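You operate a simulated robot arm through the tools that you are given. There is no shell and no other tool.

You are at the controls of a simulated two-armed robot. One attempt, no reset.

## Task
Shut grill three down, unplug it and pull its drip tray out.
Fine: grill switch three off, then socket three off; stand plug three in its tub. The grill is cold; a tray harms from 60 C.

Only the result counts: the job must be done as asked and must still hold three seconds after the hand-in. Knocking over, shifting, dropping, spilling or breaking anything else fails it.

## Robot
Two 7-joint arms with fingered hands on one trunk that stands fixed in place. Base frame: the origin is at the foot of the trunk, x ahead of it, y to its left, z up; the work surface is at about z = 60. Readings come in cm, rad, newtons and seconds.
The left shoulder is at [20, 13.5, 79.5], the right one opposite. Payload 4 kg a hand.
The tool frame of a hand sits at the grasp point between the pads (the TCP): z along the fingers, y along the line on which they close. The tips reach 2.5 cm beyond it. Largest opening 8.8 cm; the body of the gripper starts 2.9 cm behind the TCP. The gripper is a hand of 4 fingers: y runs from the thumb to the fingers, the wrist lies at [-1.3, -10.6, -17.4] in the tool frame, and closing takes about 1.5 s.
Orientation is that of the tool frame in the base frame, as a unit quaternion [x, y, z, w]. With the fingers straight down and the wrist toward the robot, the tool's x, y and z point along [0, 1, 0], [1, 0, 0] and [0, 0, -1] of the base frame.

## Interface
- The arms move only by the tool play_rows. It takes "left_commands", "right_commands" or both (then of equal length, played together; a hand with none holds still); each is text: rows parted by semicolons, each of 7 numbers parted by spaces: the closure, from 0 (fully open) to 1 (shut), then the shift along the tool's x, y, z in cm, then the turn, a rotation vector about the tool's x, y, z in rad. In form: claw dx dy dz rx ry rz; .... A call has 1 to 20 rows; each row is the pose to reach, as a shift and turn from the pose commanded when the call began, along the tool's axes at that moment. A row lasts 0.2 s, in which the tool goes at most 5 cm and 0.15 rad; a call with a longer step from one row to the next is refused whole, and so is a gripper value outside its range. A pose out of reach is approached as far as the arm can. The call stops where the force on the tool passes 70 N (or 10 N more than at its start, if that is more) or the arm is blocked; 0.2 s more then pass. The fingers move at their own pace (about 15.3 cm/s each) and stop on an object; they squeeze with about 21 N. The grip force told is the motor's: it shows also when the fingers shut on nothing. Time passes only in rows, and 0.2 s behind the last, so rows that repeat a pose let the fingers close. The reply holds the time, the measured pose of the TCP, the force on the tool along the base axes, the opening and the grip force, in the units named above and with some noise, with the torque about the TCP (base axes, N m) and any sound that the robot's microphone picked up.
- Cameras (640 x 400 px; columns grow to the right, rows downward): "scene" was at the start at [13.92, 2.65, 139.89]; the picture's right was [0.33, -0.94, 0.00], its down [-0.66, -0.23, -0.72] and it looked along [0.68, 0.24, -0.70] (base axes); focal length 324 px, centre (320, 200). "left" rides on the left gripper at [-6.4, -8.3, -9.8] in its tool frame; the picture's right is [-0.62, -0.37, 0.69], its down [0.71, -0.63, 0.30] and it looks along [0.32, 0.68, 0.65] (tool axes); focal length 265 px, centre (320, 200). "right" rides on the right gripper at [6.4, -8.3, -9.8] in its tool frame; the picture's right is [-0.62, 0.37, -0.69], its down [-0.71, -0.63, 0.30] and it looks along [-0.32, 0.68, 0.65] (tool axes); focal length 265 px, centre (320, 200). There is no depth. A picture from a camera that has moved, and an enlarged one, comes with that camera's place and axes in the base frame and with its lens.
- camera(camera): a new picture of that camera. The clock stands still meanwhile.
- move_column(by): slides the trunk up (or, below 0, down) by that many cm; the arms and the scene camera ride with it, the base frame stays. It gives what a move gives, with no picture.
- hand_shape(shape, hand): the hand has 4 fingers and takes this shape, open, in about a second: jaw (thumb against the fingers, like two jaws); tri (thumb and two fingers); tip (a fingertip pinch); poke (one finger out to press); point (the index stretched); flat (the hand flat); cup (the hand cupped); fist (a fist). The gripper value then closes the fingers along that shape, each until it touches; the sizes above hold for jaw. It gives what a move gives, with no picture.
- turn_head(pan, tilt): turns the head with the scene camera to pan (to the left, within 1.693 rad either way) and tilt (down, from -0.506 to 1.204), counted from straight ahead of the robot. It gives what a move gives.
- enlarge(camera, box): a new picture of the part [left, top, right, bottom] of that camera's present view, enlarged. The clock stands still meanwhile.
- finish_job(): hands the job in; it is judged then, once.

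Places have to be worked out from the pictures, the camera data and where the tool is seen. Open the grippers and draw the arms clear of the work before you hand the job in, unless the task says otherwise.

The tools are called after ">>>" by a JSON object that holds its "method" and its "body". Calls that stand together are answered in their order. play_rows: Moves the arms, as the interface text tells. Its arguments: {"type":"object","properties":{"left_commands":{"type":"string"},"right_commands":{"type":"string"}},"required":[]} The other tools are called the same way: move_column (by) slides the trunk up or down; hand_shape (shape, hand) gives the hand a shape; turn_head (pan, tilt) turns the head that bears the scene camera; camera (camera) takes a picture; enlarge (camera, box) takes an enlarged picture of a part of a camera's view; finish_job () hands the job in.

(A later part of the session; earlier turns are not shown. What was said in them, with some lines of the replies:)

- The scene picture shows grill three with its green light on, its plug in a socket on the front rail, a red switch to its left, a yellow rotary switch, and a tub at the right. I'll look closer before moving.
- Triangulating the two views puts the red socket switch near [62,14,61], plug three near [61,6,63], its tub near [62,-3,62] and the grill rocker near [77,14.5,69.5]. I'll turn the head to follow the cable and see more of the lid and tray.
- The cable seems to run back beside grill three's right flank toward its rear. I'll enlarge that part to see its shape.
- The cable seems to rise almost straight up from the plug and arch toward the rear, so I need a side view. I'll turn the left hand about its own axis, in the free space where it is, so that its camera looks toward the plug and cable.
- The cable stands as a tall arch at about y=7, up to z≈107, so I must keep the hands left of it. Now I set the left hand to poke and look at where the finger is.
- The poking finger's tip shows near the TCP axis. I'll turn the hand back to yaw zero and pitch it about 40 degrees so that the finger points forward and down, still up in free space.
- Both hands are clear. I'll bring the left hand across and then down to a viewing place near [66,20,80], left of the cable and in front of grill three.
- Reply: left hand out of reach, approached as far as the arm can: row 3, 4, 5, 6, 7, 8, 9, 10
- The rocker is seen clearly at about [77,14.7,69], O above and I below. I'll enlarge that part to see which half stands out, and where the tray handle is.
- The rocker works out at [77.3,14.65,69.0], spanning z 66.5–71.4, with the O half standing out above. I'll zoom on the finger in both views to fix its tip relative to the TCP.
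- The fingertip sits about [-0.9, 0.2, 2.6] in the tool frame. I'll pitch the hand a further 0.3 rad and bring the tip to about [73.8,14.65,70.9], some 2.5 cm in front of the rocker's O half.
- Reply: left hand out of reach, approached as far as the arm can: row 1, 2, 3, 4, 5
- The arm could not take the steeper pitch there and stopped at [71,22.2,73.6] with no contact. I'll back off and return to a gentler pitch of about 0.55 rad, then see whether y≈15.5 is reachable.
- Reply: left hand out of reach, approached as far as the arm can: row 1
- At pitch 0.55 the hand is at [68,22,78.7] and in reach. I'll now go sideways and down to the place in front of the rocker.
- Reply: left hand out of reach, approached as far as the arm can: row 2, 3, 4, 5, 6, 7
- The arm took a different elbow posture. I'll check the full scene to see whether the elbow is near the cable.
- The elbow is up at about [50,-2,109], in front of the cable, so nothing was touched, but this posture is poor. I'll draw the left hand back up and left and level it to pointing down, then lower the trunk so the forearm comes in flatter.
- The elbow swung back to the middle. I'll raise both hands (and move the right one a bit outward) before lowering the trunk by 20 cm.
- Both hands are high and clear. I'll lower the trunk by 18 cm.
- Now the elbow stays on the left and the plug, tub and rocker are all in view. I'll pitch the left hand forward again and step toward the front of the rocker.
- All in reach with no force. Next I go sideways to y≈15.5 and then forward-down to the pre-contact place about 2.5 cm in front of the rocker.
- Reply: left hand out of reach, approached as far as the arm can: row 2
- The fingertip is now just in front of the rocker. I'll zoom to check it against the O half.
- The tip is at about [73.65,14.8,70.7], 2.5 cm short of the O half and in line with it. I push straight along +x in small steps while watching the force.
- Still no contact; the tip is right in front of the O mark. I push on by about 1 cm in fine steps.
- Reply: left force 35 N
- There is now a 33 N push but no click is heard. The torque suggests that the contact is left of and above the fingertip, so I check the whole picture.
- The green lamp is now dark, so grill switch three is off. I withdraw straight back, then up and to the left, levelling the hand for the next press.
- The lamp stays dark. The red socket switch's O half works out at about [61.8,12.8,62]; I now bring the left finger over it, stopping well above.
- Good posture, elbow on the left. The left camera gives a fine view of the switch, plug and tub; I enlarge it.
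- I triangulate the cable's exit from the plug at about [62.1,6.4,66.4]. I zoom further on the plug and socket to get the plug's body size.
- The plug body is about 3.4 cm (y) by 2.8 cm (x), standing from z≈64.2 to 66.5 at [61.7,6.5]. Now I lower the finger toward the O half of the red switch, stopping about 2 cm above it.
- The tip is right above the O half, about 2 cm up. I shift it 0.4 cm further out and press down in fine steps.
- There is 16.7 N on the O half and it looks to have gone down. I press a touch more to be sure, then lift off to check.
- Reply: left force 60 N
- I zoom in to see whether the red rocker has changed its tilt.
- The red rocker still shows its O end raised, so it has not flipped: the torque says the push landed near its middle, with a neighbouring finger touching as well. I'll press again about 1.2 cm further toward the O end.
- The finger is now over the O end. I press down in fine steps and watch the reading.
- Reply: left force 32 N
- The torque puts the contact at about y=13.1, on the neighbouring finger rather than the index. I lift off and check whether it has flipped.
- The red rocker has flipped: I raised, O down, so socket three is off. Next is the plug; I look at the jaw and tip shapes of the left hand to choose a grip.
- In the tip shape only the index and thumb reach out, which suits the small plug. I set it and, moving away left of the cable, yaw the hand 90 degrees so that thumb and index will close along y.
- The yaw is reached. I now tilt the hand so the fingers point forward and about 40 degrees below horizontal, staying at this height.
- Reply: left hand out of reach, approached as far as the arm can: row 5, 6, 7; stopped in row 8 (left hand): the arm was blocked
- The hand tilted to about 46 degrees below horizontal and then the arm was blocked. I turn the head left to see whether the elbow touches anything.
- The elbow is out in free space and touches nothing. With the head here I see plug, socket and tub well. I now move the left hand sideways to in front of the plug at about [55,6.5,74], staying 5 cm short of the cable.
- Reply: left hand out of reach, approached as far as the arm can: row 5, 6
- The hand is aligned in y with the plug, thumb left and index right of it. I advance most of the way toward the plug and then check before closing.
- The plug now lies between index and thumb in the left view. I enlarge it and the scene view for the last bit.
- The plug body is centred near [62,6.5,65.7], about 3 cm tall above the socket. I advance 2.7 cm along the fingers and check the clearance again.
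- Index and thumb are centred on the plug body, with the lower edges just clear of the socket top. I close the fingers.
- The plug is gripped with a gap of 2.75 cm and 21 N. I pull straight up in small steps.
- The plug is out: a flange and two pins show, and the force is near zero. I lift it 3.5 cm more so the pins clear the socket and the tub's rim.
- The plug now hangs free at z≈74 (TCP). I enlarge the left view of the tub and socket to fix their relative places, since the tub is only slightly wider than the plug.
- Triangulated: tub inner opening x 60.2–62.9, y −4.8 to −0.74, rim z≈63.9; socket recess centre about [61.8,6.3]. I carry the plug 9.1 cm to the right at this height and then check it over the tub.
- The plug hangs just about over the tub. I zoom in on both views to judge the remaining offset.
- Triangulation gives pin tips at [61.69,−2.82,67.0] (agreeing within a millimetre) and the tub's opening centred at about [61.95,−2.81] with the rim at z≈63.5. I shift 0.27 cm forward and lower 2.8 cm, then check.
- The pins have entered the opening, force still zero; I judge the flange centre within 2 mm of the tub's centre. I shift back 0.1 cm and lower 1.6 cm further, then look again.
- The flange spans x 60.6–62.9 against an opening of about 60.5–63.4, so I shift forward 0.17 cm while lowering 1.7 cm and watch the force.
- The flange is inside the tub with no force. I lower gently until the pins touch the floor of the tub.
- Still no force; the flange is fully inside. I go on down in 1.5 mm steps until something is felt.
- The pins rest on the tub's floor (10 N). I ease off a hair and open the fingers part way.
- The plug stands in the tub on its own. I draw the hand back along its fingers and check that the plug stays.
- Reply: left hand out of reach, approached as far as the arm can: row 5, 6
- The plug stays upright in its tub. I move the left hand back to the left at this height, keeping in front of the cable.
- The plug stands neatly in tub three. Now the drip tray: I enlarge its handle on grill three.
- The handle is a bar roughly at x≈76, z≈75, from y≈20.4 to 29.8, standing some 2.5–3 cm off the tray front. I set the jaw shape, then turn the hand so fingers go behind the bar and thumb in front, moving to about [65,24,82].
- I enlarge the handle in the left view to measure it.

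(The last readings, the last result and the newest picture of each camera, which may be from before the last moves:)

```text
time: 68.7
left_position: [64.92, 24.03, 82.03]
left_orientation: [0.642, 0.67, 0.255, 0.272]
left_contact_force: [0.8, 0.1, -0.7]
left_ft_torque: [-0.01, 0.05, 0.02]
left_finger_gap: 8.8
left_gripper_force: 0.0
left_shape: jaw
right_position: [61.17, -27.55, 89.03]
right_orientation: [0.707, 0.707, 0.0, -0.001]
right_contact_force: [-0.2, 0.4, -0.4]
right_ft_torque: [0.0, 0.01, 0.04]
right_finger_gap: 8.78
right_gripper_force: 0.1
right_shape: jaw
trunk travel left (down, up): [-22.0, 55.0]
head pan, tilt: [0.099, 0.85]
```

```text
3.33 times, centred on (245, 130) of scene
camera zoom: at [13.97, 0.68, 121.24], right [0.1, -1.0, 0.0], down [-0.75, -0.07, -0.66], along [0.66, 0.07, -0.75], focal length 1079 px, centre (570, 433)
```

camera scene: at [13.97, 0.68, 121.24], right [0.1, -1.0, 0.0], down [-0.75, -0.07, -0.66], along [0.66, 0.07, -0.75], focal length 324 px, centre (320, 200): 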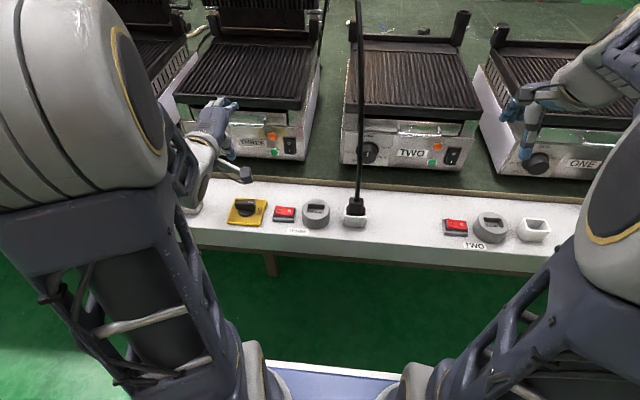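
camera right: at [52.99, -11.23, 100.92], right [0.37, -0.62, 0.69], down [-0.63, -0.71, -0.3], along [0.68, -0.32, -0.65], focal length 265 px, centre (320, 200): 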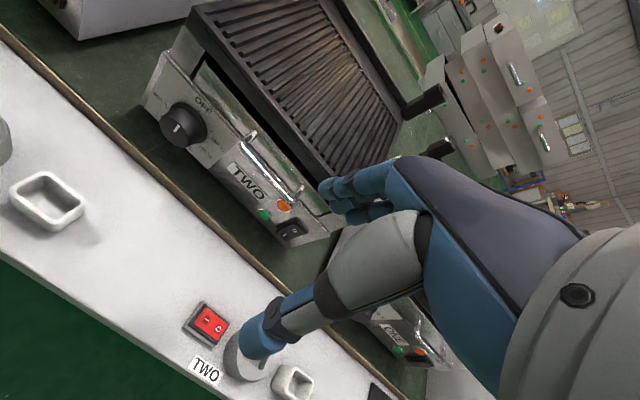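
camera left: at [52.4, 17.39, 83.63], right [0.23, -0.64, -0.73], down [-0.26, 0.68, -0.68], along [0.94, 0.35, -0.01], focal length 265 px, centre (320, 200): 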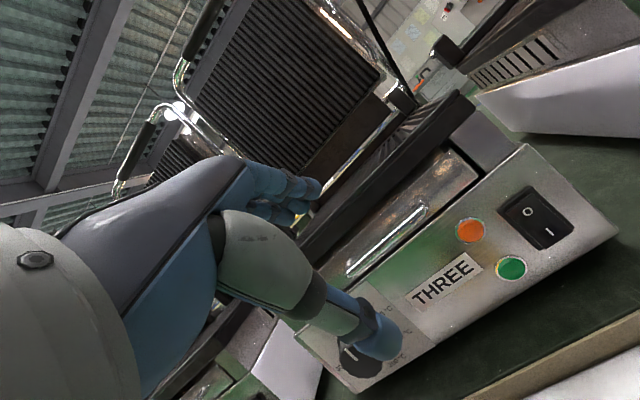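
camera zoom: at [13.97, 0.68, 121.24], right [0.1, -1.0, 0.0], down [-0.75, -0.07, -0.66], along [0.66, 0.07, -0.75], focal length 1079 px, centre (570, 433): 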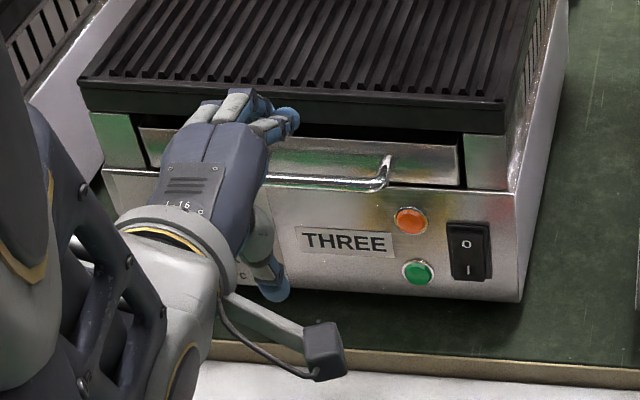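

Working through the views, the handle bar lies at about [74.7, 20–28.4, 76.4], with the tray front and plate front flush at x≈77.8, so there are some 2.6 cm behind the bar. I steepen the hand to pitch 0.45, half close the jaw, and go to a place 6 cm short of the bar.

>>> {"method": "play_rows", "body": {"left_commands": "0.2 -0.5 1 0.6 0.07 0 0; 0.4 -1 2 1.4 0.14 0 0; 0.5 -1.5 3.2 2.4 0.22 0 0; 0.5 -2 4.52 3.78 0.31 0 0; 0.5 -2 4.52 3.78 0.31 0 0; 0.5 -2 4.52 3.78 0.31 0 0"}}

>>> {"method": "camera", "body": {"camera": "left"}}

>>> {"method": "enlarge", "body": {"camera": "left", "box": [280, 130, 500, 310]}}

>>> {"method": "enlarge", "body": {"camera": "scene", "box": [170, 70, 320, 190]}}

```text
time: 70.1
left_position: [71.0, 22.38, 82.65]
left_orientation: [0.677, 0.701, 0.148, 0.169]
left_contact_force: [-0.4, 0.3, 0.1]
left_ft_torque: [-0.01, -0.01, -0.04]
left_finger_gap: 4.43
left_gripper_force: 0.0
left_shape: jaw
right_position: [61.07, -27.63, 89.21]
right_orientation: [0.707, 0.707, -0.001, 0.0]
right_contact_force: [-0.8, -0.5, 0.6]
right_ft_torque: [0.01, 0.01, -0.02]
right_finger_gap: 8.79
right_gripper_force: 0.1
right_shape: jaw
trunk travel left (down, up): [-22.0, 55.0]
head pan, tilt: [0.099, 0.85]
```

```text
taken
camera left: at [59.38, 15.74, 87.99], right [-0.01, -0.65, -0.76], down [-0.45, 0.68, -0.57], along [0.89, 0.34, -0.3], focal length 265 px, centre (320, 200)
```

left: 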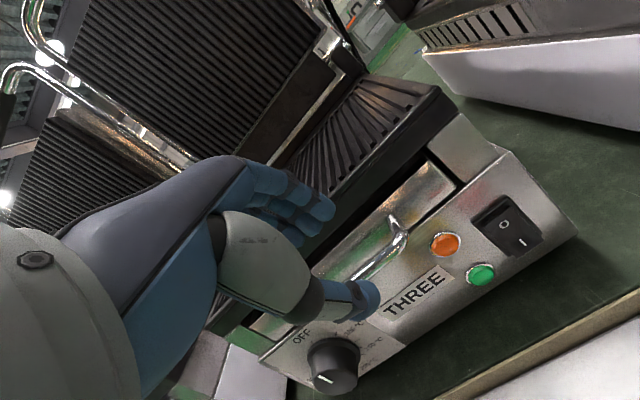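

```text
2.22 times, centred on (390, 220) of left
camera zoom: at [59.38, 15.74, 87.99], right [-0.01, -0.65, -0.76], down [-0.45, 0.68, -0.57], along [0.89, 0.34, -0.3], focal length 590 px, centre (164, 156)
```

zoom: 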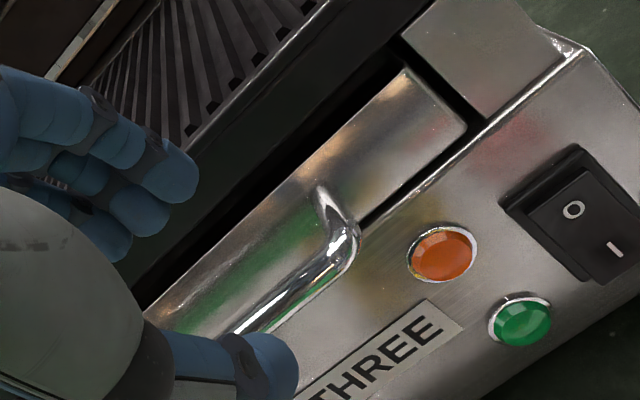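

```text
3.33 times, centred on (245, 130) of scene
camera zoom: at [13.97, 0.68, 121.24], right [0.1, -1.0, 0.0], down [-0.75, -0.07, -0.66], along [0.66, 0.07, -0.75], focal length 1079 px, centre (570, 433)
```

zoom: 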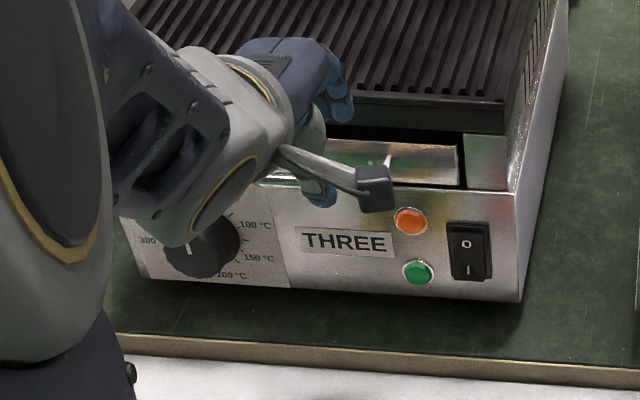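

The nearer view confirms the bar at about [74.3,24.2,76.5], post base at [77.8,20,76.5], so about 3 cm lie behind the bar. I narrow the jaw to about 3.5 cm and slide down so the fingers go behind the bar and the thumb in front.

>>> {"method": "play_rows", "body": {"left_commands": "0.6 0 0 0 0 0 0; 0.6 0 0 0 0 0 0; 0.6 0 -0.1 1.5 0 0 0; 0.6 0 -0.2 3 0 0 0; 0.6 0 -0.3 4.2 0 0 0; 0.6 0 -0.42 5.3 0 0 0; 0.6 0 -0.42 5.78 0 0 0; 0.6 0 -0.42 5.78 0 0 0"}}

>>> {"method": "enlarge", "body": {"camera": "left", "box": [260, 130, 480, 330]}}

>>> {"method": "enlarge", "body": {"camera": "scene", "box": [170, 70, 320, 190]}}

```text
time: 71.9
left_position: [73.09, 22.07, 77.25]
left_orientation: [0.676, 0.701, 0.149, 0.169]
left_contact_force: [-3.1, 0.0, 0.8]
left_ft_torque: [0.02, -0.03, 0.04]
left_finger_gap: 3.49
left_gripper_force: 0.1
left_shape: jaw
right_position: [61.16, -27.59, 89.0]
right_orientation: [0.707, 0.707, 0.0, 0.0]
right_contact_force: [-0.2, -0.6, 0.0]
right_ft_torque: [0.0, -0.02, -0.01]
right_finger_gap: 8.77
right_gripper_force: 0.1
right_shape: jaw
trunk travel left (down, up): [-22.0, 55.0]
head pan, tilt: [0.099, 0.85]
```

```text
2.00 times, centred on (370, 230) of left
camera zoom: at [61.5, 15.6, 82.59], right [-0.01, -0.65, -0.76], down [-0.45, 0.68, -0.57], along [0.89, 0.34, -0.3], focal length 531 px, centre (220, 140)
```

zoom: 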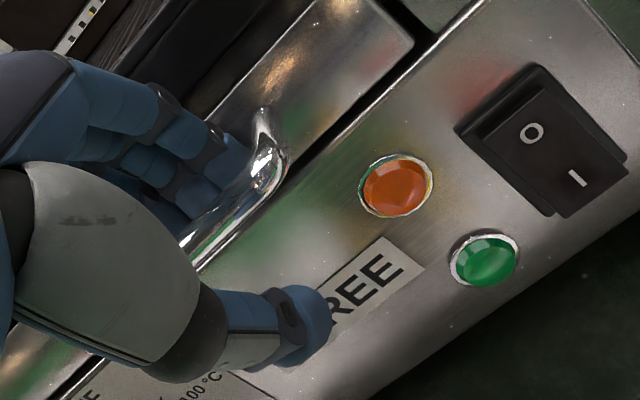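

```text
3.33 times, centred on (245, 130) of scene
camera zoom: at [13.96, 0.68, 121.24], right [0.1, -1.0, 0.0], down [-0.75, -0.07, -0.66], along [0.66, 0.07, -0.75], focal length 1079 px, centre (570, 433)
```

zoom: 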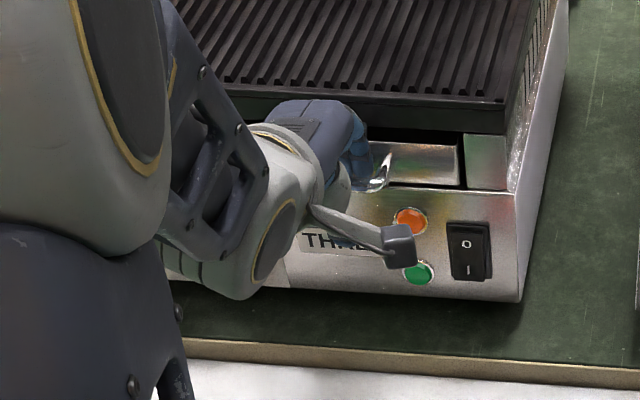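

The fingers are behind the bar and the thumb in front. I close the jaw on the bar.

>>> {"method": "play_rows", "body": {"left_commands": "0.75 0 0 0 0 0 0; 0.9 0 0 0 0 0 0; 1 0 0 0 0 0 0; 1 0 0 0 0 0 0; 1 0 0 0 0 0 0; 1 0 0 0 0 0 0"}}

>>> {"method": "enlarge", "body": {"camera": "left", "box": [260, 130, 480, 330]}}

```text
time: 73.3
left_position: [73.01, 22.13, 77.14]
left_orientation: [0.677, 0.701, 0.148, 0.169]
left_contact_force: [0.1, -1.1, -9.0]
left_ft_torque: [-0.02, 0.04, -0.06]
left_finger_gap: 0.0
left_gripper_force: 20.6
left_shape: jaw
right_position: [61.25, -27.49, 89.03]
right_orientation: [0.707, 0.707, -0.001, 0.0]
right_contact_force: [0.9, -0.3, -0.3]
right_ft_torque: [0.01, -0.01, 0.0]
right_finger_gap: 8.79
right_gripper_force: 0.0
right_shape: jaw
trunk travel left (down, up): [-22.0, 55.0]
head pan, tilt: [0.099, 0.85]
```

```text
2.00 times, centred on (370, 230) of left
camera zoom: at [61.49, 15.59, 82.53], right [-0.01, -0.65, -0.76], down [-0.45, 0.68, -0.57], along [0.89, 0.34, -0.3], focal length 531 px, centre (220, 140)
```

zoom: 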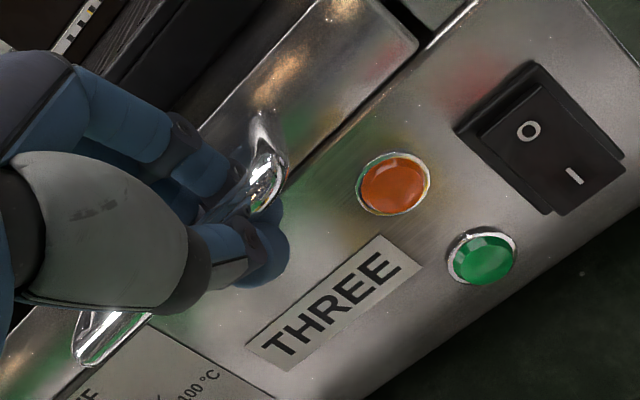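

The jaw is closed round the bar (the bar is enclosed behind the fingertips). I pull gently straight back along −x and watch the force.

>>> {"method": "play_rows", "body": {"left_commands": "1 0.01 -0.45 -0.22 0 0 0; 1 0.03 -0.9 -0.44 0 0 0; 1 0.04 -1.35 -0.66 0 0 0; 1 0.05 -1.8 -0.87 0 0 0; 1 0.08 -2.7 -1.31 0 0 0; 1 0.08 -2.7 -1.31 0 0 0"}}

>>> {"method": "camera", "body": {"camera": "left"}}

>>> {"method": "enlarge", "body": {"camera": "scene", "box": [150, 60, 330, 200]}}

```text
time: 74.7
left_position: [70.09, 22.07, 77.12]
left_orientation: [0.676, 0.702, 0.148, 0.169]
left_contact_force: [0.4, -2.1, -12.4]
left_ft_torque: [-0.03, 0.04, -0.03]
left_finger_gap: 0.0
left_gripper_force: 20.9
left_shape: jaw
right_position: [61.25, -27.57, 89.11]
right_orientation: [0.707, 0.707, 0.0, 0.0]
right_contact_force: [0.4, 0.2, -0.3]
right_ft_torque: [0.01, 0.03, -0.02]
right_finger_gap: 8.78
right_gripper_force: 0.1
right_shape: jaw
trunk travel left (down, up): [-22.0, 55.0]
head pan, tilt: [0.099, 0.85]
```

```text
taken
camera left: at [58.5, 15.6, 82.53], right [-0.01, -0.65, -0.76], down [-0.45, 0.68, -0.57], along [0.89, 0.34, -0.3], focal length 265 px, centre (320, 200)
```

left: 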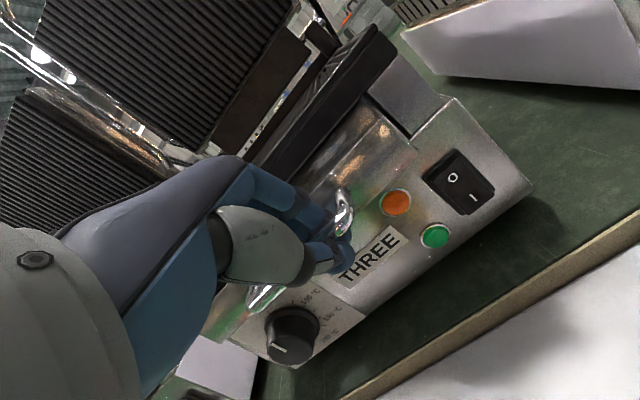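

```text
2.86 times, centred on (240, 130) of scene
camera zoom: at [14.0, 0.68, 121.24], right [0.1, -1.0, 0.0], down [-0.75, -0.07, -0.66], along [0.66, 0.07, -0.75], focal length 925 px, centre (549, 400)
```

zoom: 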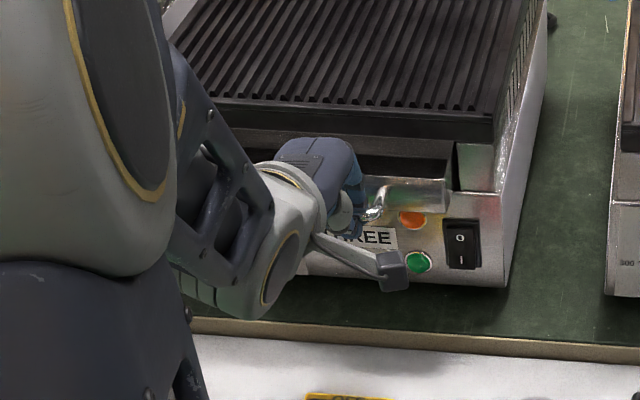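

The tray slides out freely (3 cm so far); the hand is lifting the bar a little, so I lower it slightly while pulling 4 cm more.

>>> {"method": "play_rows", "body": {"left_commands": "1 0.03 -0.93 -0.37 0 0 0; 1 0.06 -1.87 -0.74 0 0 0; 1 0.09 -2.8 -1.11 0 0 0; 1 0.12 -3.73 -1.48 0 0 0; 1 0.12 -3.73 -1.48 0 0 0"}}

>>> {"method": "camera", "body": {"camera": "left"}}

>>> {"method": "enlarge", "body": {"camera": "scene", "box": [150, 60, 330, 200]}}

```text
time: 75.9
left_position: [66.24, 22.14, 76.97]
left_orientation: [0.676, 0.7, 0.151, 0.171]
left_contact_force: [52.0, -0.3, -17.8]
left_ft_torque: [-0.09, 0.16, -0.27]
left_finger_gap: 0.0
left_gripper_force: 20.9
left_shape: jaw
right_position: [61.2, -27.51, 89.04]
right_orientation: [0.707, 0.707, 0.0, -0.001]
right_contact_force: [-0.2, -0.8, 1.0]
right_ft_torque: [0.0, 0.0, -0.01]
right_finger_gap: 8.76
right_gripper_force: 0.0
right_shape: jaw
trunk travel left (down, up): [-22.0, 55.0]
head pan, tilt: [0.099, 0.85]
```

```text
taken
camera left: at [54.63, 15.59, 82.27], right [-0.01, -0.65, -0.76], down [-0.45, 0.68, -0.58], along [0.89, 0.34, -0.3], focal length 265 px, centre (320, 200)
```

left: 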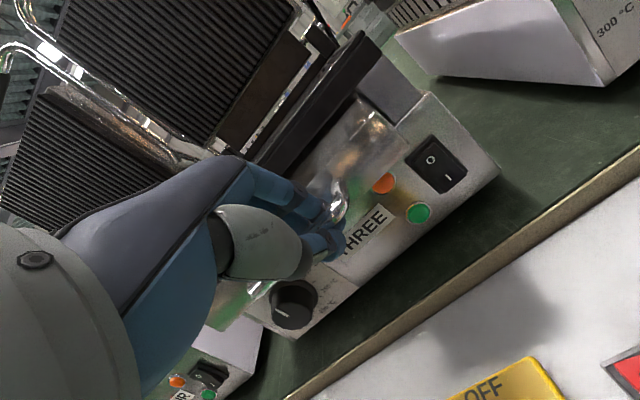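

```text
2.86 times, centred on (240, 130) of scene
camera zoom: at [14.15, 0.69, 121.22], right [0.1, -1.0, 0.0], down [-0.75, -0.07, -0.66], along [0.66, 0.07, -0.75], focal length 925 px, centre (549, 400)
```

zoom: 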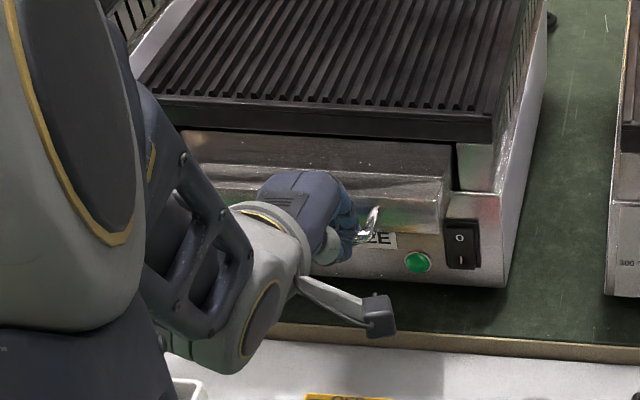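

At about 6.8 cm of travel the pull suddenly rises to 52 N, like an end stop; the grill itself has not moved in the picture. I ease off a little and look before deciding.

>>> {"method": "play_rows", "body": {"left_commands": "1 -0.01 0.3 0.15 0 0 0; 1 -0.01 0.45 0.22 0 0 0; 1 -0.01 0.45 0.22 0 0 0"}}

>>> {"method": "enlarge", "body": {"camera": "left", "box": [220, 80, 480, 330]}}

>>> {"method": "camera", "body": {"camera": "scene"}}

```text
time: 76.7
left_position: [66.67, 22.12, 76.89]
left_orientation: [0.676, 0.701, 0.149, 0.17]
left_contact_force: [21.1, -3.8, -1.3]
left_ft_torque: [-0.03, -0.04, -0.18]
left_finger_gap: 0.01
left_gripper_force: 21.2
left_shape: jaw
right_position: [61.19, -27.53, 89.04]
right_orientation: [0.707, 0.708, 0.0, 0.0]
right_contact_force: [-0.6, -0.6, 0.2]
right_ft_torque: [-0.01, 0.02, 0.02]
right_finger_gap: 8.76
right_gripper_force: 0.0
right_shape: jaw
trunk travel left (down, up): [-22.0, 55.0]
head pan, tilt: [0.099, 0.85]
```

```text
1.60 times, centred on (350, 205) of left
camera zoom: at [55.02, 15.6, 82.27], right [-0.01, -0.65, -0.76], down [-0.45, 0.68, -0.57], along [0.89, 0.34, -0.3], focal length 425 px, centre (272, 192)
```

zoom: 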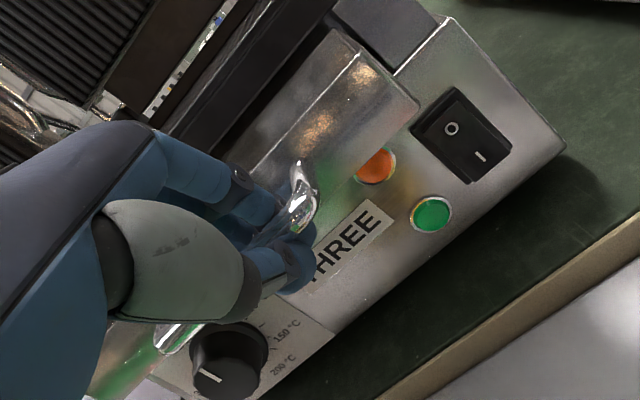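

```text
taken
camera scene: at [14.0, 0.67, 121.25], right [0.1, -1.0, 0.0], down [-0.75, -0.07, -0.66], along [0.66, 0.07, -0.75], focal length 324 px, centre (320, 200)
```

scene: 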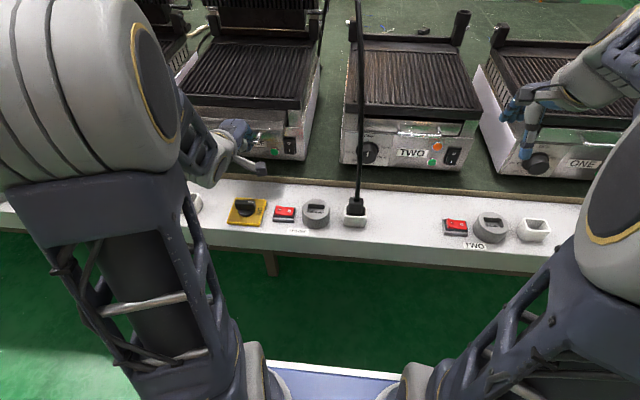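

The stop is felt at roughly 6 cm of tray travel. I relax fully, then pull again more gently at a slightly different height to see whether it is truly the end of its travel.

>>> {"method": "play_rows", "body": {"left_commands": "1 -0.01 0.36 0.17 0 0 0; 1 -0.02 0.72 0.35 0 0 0; 1 -0.02 0.72 0.35 0 0 0"}}

>>> {"method": "play_rows", "body": {"left_commands": "1 0.03 -0.6 0.0 0 0 0; 1 0.04 -0.95 -0.1 0 0 0; 1 0.05 -1.2 -0.22 0 0 0; 1 0.05 -1.2 -0.22 0 0 0"}}

```text
time: 77.5
left_position: [67.27, 22.17, 76.85]
left_orientation: [0.677, 0.701, 0.149, 0.169]
left_contact_force: [-0.6, -1.7, 4.8]
left_ft_torque: [-0.04, -0.06, -0.14]
left_finger_gap: 0.01
left_gripper_force: 20.9
left_shape: jaw
right_position: [61.23, -27.57, 89.1]
right_orientation: [0.707, 0.707, 0.0, 0.0]
right_contact_force: [-0.7, 0.5, 0.3]
right_ft_torque: [0.02, 0.0, 0.01]
right_finger_gap: 8.78
right_gripper_force: 0.1
right_shape: jaw
trunk travel left (down, up): [-22.0, 55.0]
head pan, tilt: [0.099, 0.85]
```

```text
time: 78.5
left_position: [66.49, 22.24, 76.69]
left_orientation: [0.676, 0.7, 0.152, 0.171]
left_contact_force: [42.9, 0.1, 0.8]
left_ft_torque: [-0.02, -0.04, -0.15]
left_finger_gap: 0.02
left_gripper_force: 21.5
left_shape: jaw
right_position: [61.35, -27.59, 89.03]
right_orientation: [0.707, 0.707, -0.001, -0.001]
right_contact_force: [-0.7, 0.2, -0.2]
right_ft_torque: [-0.02, 0.01, -0.02]
right_finger_gap: 8.77
right_gripper_force: 0.0
right_shape: jaw
trunk travel left (down, up): [-22.0, 55.0]
head pan, tilt: [0.099, 0.85]
```

It stops at the same place again at a lower height, so the tray is at the end of its travel. I ease the pull to a few newtons and open the jaw only part way, so the fingers do not push the tray back in.

>>> {"method": "play_rows", "body": {"left_commands": "1 -0.01 0.25 0.12 0 0 0; 1 -0.01 0.4 0.19 0 0 0; 1 -0.01 0.4 0.19 0 0 0; 0.85 -0.01 0.4 0.19 0 0 0; 0.75 -0.01 0.4 0.19 0 0 0; 0.66 -0.01 0.4 0.19 0 0 0; 0.66 -0.01 0.4 0.19 0 0 0; 0.66 -0.01 0.4 0.19 0 0 0"}}

>>> {"method": "enlarge", "body": {"camera": "left", "box": [220, 80, 480, 330]}}

```text
time: 80.3
left_position: [66.64, 22.17, 76.53]
left_orientation: [0.676, 0.701, 0.149, 0.17]
left_contact_force: [-0.5, 0.1, -0.1]
left_ft_torque: [0.01, -0.02, -0.01]
left_finger_gap: 2.94
left_gripper_force: 0.0
left_shape: jaw
right_position: [61.09, -27.58, 89.07]
right_orientation: [0.707, 0.708, -0.001, 0.0]
right_contact_force: [-0.7, -0.4, 0.1]
right_ft_torque: [0.02, -0.01, -0.05]
right_finger_gap: 8.76
right_gripper_force: 0.2
right_shape: jaw
trunk travel left (down, up): [-22.0, 55.0]
head pan, tilt: [0.099, 0.85]
```

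```text
1.60 times, centred on (350, 205) of left
camera zoom: at [55.06, 15.62, 81.95], right [-0.01, -0.65, -0.76], down [-0.45, 0.68, -0.57], along [0.89, 0.34, -0.3], focal length 425 px, centre (272, 192)
```

zoom: 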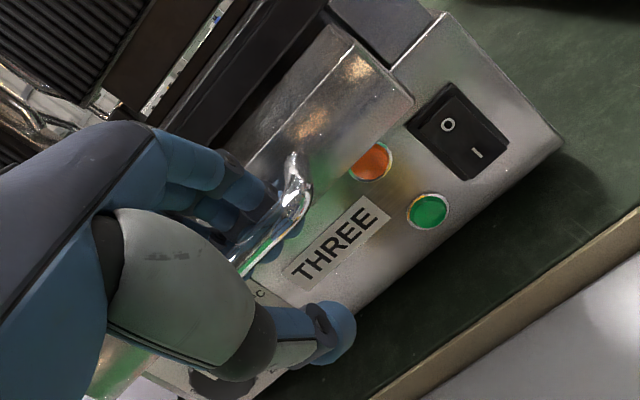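

The hand is free of the bar and the tray has stayed out. I draw the hand back along the fingers, up and away.

>>> {"method": "play_rows", "body": {"left_commands": "0.66 0 0 -0.8 0 0 0; 0.66 0 0 -1.6 0 0 0; 0.66 0 0 -2.6 0 0 0; 0.66 0 0 -4 0 0 0; 0.66 0 0 -5.5 0 0 0; 0.66 0 0 -7.5 0 0 0; 0.66 0 0 -7.5 0 0 0"}}

>>> {"method": "camera", "body": {"camera": "left"}}

>>> {"method": "enlarge", "body": {"camera": "scene", "box": [150, 60, 330, 200]}}

```text
time: 81.9
left_position: [63.36, 22.14, 83.38]
left_orientation: [0.677, 0.701, 0.149, 0.17]
left_contact_force: [0.4, -0.9, -0.4]
left_ft_torque: [0.03, -0.02, -0.01]
left_finger_gap: 2.98
left_gripper_force: 0.0
left_shape: jaw
right_position: [61.09, -27.66, 89.14]
right_orientation: [0.707, 0.707, 0.0, 0.0]
right_contact_force: [-0.9, -0.2, 0.1]
right_ft_torque: [0.0, -0.03, -0.02]
right_finger_gap: 8.79
right_gripper_force: 0.2
right_shape: jaw
trunk travel left (down, up): [-22.0, 55.0]
head pan, tilt: [0.099, 0.85]
```

```text
taken
camera left: at [51.78, 15.69, 88.73], right [-0.01, -0.65, -0.76], down [-0.45, 0.68, -0.57], along [0.89, 0.34, -0.3], focal length 265 px, centre (320, 200)
```

left: 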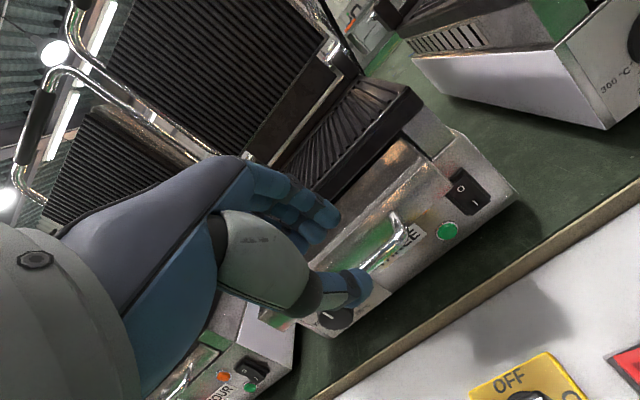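

```text
2.86 times, centred on (240, 130) of scene
camera zoom: at [13.97, 0.68, 121.24], right [0.1, -1.0, 0.0], down [-0.75, -0.07, -0.66], along [0.66, 0.07, -0.75], focal length 925 px, centre (549, 400)
```

zoom: 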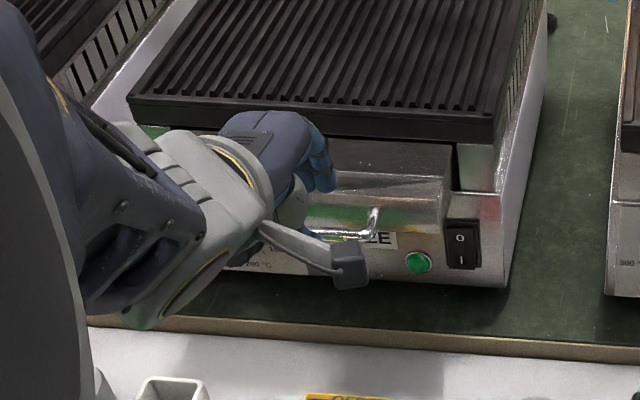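

The tray stands out by about 6 cm. I lift the left arm up and out to the left, level it and open the jaw, to see everything clearly.

>>> {"method": "play_rows", "body": {"left_commands": "0.5 1.5 0.3 -2.5 0.08 0 0; 0.3 4 0.6 -5 0.16 0 0; 0 7 0.9 -7.5 0.25 0 0; 0 10.5 1.1 -9.5 0.35 0 0; 0 13.7 1.3 -11 0.45 0 0; 0 16.7 1.3 -12.5 0.45 0 0; 0 16.7 1.3 -12.5 0.45 0 0"}}

>>> {"method": "turn_head", "body": {"pan": 0.2, "tilt": 0.7}}

>>> {"method": "camera", "body": {"camera": "scene"}}

>>> {"method": "camera", "body": {"camera": "left"}}

```text
time: 83.5
left_position: [58.53, 39.33, 94.48]
left_orientation: [0.697, 0.717, -0.011, 0.014]
left_contact_force: [-0.3, -0.6, -0.2]
left_ft_torque: [0.0, 0.0, -0.03]
left_finger_gap: 8.78
left_gripper_force: 0.0
left_shape: jaw
right_position: [61.07, -27.62, 89.05]
right_orientation: [0.707, 0.707, -0.001, 0.0]
right_contact_force: [0.0, -0.3, 1.0]
right_ft_torque: [-0.03, -0.03, -0.01]
right_finger_gap: 8.75
right_gripper_force: 0.1
right_shape: jaw
trunk travel left (down, up): [-22.0, 55.0]
head pan, tilt: [0.099, 0.85]
```

```text
time: 84.2
left_position: [58.61, 39.16, 94.55]
left_orientation: [0.697, 0.717, -0.011, 0.014]
left_contact_force: [-1.1, -0.2, 0.4]
left_ft_torque: [0.0, 0.01, 0.01]
left_finger_gap: 8.78
left_gripper_force: 0.0
left_shape: jaw
right_position: [61.2, -27.53, 89.09]
right_orientation: [0.707, 0.707, 0.0, 0.001]
right_contact_force: [0.0, 0.2, 1.0]
right_ft_torque: [0.02, -0.01, -0.03]
right_finger_gap: 8.75
right_gripper_force: 0.2
right_shape: jaw
trunk travel left (down, up): [-22.0, 55.0]
head pan, tilt: [0.201, 0.7]
```

```text
taken
camera scene: at [14.51, 1.59, 122.46], right [0.2, -0.98, 0.0], down [-0.63, -0.13, -0.76], along [0.75, 0.15, -0.64], focal length 324 px, centre (320, 200)
```

scene: 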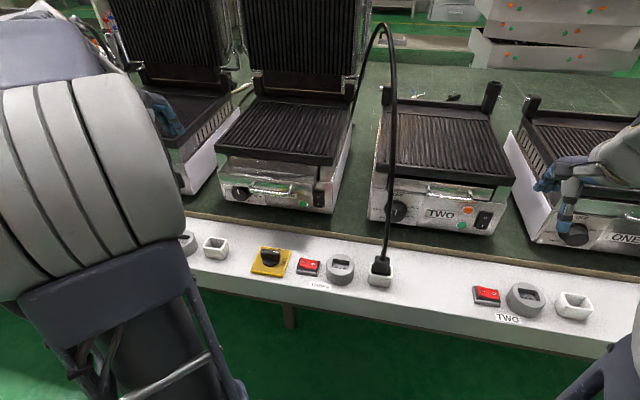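

```text
taken
camera left: at [50.48, 32.96, 104.51], right [-0.35, -0.65, -0.67], down [-0.65, 0.69, -0.33], along [0.68, 0.32, -0.66], focal length 265 px, centre (320, 200)
```

left: 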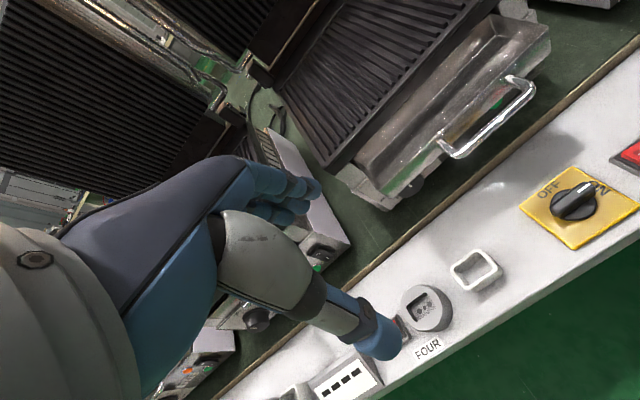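

All stands as it should: cable arched to the plug in its tub, tray drawn out. I enlarge to check the tray's travel, the switches and the plug.

>>> {"method": "enlarge", "body": {"camera": "scene", "box": [200, 130, 360, 230]}}

>>> {"method": "enlarge", "body": {"camera": "scene", "box": [240, 230, 420, 320]}}

>>> {"method": "enlarge", "body": {"camera": "left", "box": [320, 0, 600, 200]}}

```text
4.00 times, centred on (280, 180) of scene
camera zoom: at [14.51, 1.59, 122.46], right [0.2, -0.98, 0.0], down [-0.63, -0.13, -0.76], along [0.75, 0.15, -0.64], focal length 1295 px, centre (480, 280)
```

zoom: 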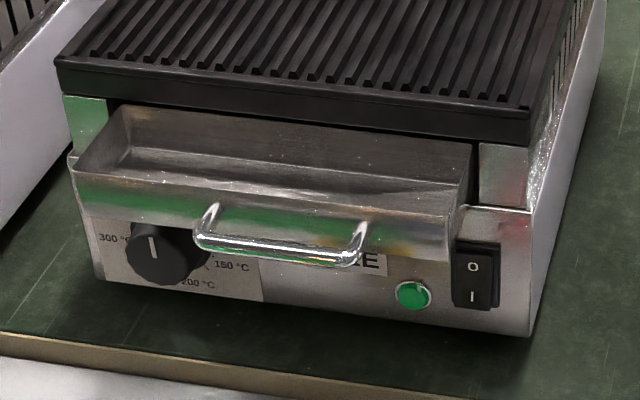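

```text
3.56 times, centred on (330, 275) of scene
camera zoom: at [14.51, 1.59, 122.46], right [0.2, -0.98, 0.0], down [-0.63, -0.13, -0.76], along [0.75, 0.15, -0.64], focal length 1151 px, centre (284, -67)
```

zoom: 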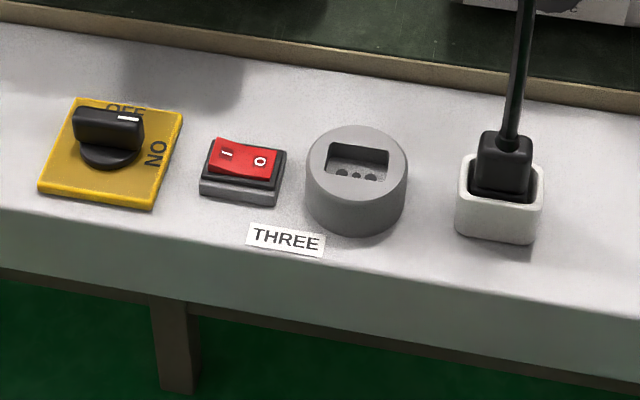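

```text
2.00 times, centred on (460, 100) of left
camera zoom: at [50.48, 32.96, 104.51], right [-0.35, -0.65, -0.67], down [-0.65, 0.69, -0.33], along [0.68, 0.32, -0.66], focal length 531 px, centre (40, 400)
```

zoom: 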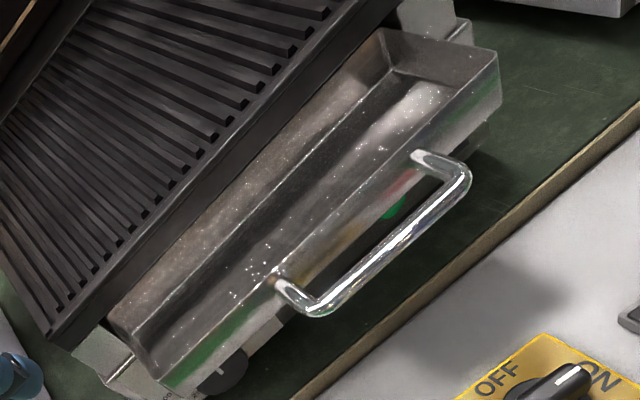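

Everything reads right: rocker on O with its lamp dark, red switch on O, plug standing in tub three, and the tray's full trough out to its stop. I draw the left arm a little further back and left, jaw open.

>>> {"method": "play_rows", "body": {"left_commands": "0 1 -2.5 0 0 0 0; 0 2 -5 0 0 0 0; 0 3 -7.5 -1 0 0 0; 0 3 -7.5 -1 0 0 0; 0 3 -7.5 -1 0 0 0; 0 3 -7.5 -1 0 0 0; 0 3 -7.5 -1 0 0 0; 0 3 -7.5 -1 0 0 0"}}

>>> {"method": "camera", "body": {"camera": "scene"}}

>>> {"method": "enlarge", "body": {"camera": "scene", "box": [200, 130, 420, 310]}}

```text
time: 86.0
left_position: [51.12, 42.07, 95.46]
left_orientation: [0.696, 0.717, -0.011, 0.013]
left_contact_force: [0.3, 0.2, 0.8]
left_ft_torque: [0.01, 0.03, 0.02]
left_finger_gap: 8.78
left_gripper_force: 0.0
left_shape: jaw
right_position: [61.15, -27.58, 88.92]
right_orientation: [0.707, 0.707, 0.0, 0.0]
right_contact_force: [-0.2, -1.0, -0.1]
right_ft_torque: [0.01, 0.0, 0.03]
right_finger_gap: 8.75
right_gripper_force: 0.0
right_shape: jaw
trunk travel left (down, up): [-22.0, 55.0]
head pan, tilt: [0.201, 0.7]
```

```text
taken
camera scene: at [14.51, 1.59, 122.47], right [0.2, -0.98, 0.0], down [-0.63, -0.13, -0.76], along [0.75, 0.15, -0.64], focal length 324 px, centre (320, 200)
```

scene: 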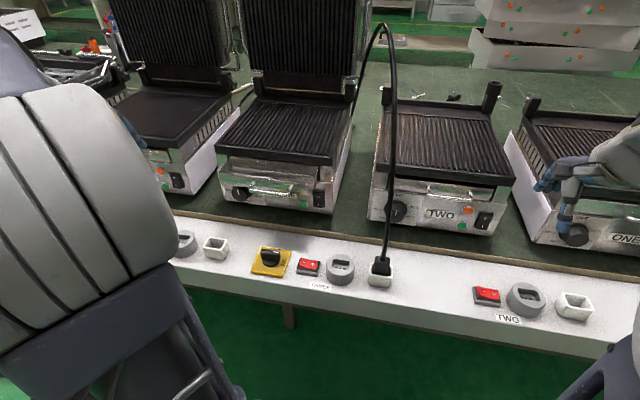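

```text
2.22 times, centred on (310, 220) of scene
camera zoom: at [14.51, 1.59, 122.47], right [0.2, -0.98, 0.0], down [-0.63, -0.13, -0.76], along [0.75, 0.15, -0.64], focal length 720 px, centre (342, 156)
```

zoom: 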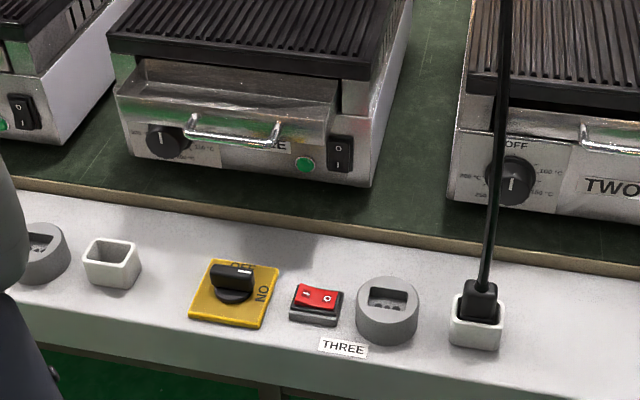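

The arms are clear with open grippers, and the final view confirms grill three off, socket three off, plug three standing in its tub and the drip tray drawn out to its stop. I hand the job in.

>>> {"method": "finish_job", "body": {}}

```text
The job is handed in.
```

Grill three is shut down, unplugged and its drip tray is out. I've handed the job in; no result has come back.

- **Grill switch three:** off. I pressed the O side and its green lamp went out.
- **Socket three:** off, done after the grill switch. The first press on the red switch did not flip it; the second did, and the last pictures show the O side down.
- **Plug three:** pulled out and standing upright in its tub, with the pins resting on the tub's floor. The cable runs free over to the back of the grill.
- **Drip tray:** pulled about 6 cm, until it stopped hard. Pulling again at a slightly lower height stopped at the same place, so I took that as its full travel. In the last picture the whole trough is clear of the plate.

I saw nothing else knocked over or shifted. I left the yellow OFF/ON switch and the temperature knob alone. Both hands are open and clear of the work. The trunk is 18 cm lower than at the start, because the left arm could not reach the grill switch from its first height.
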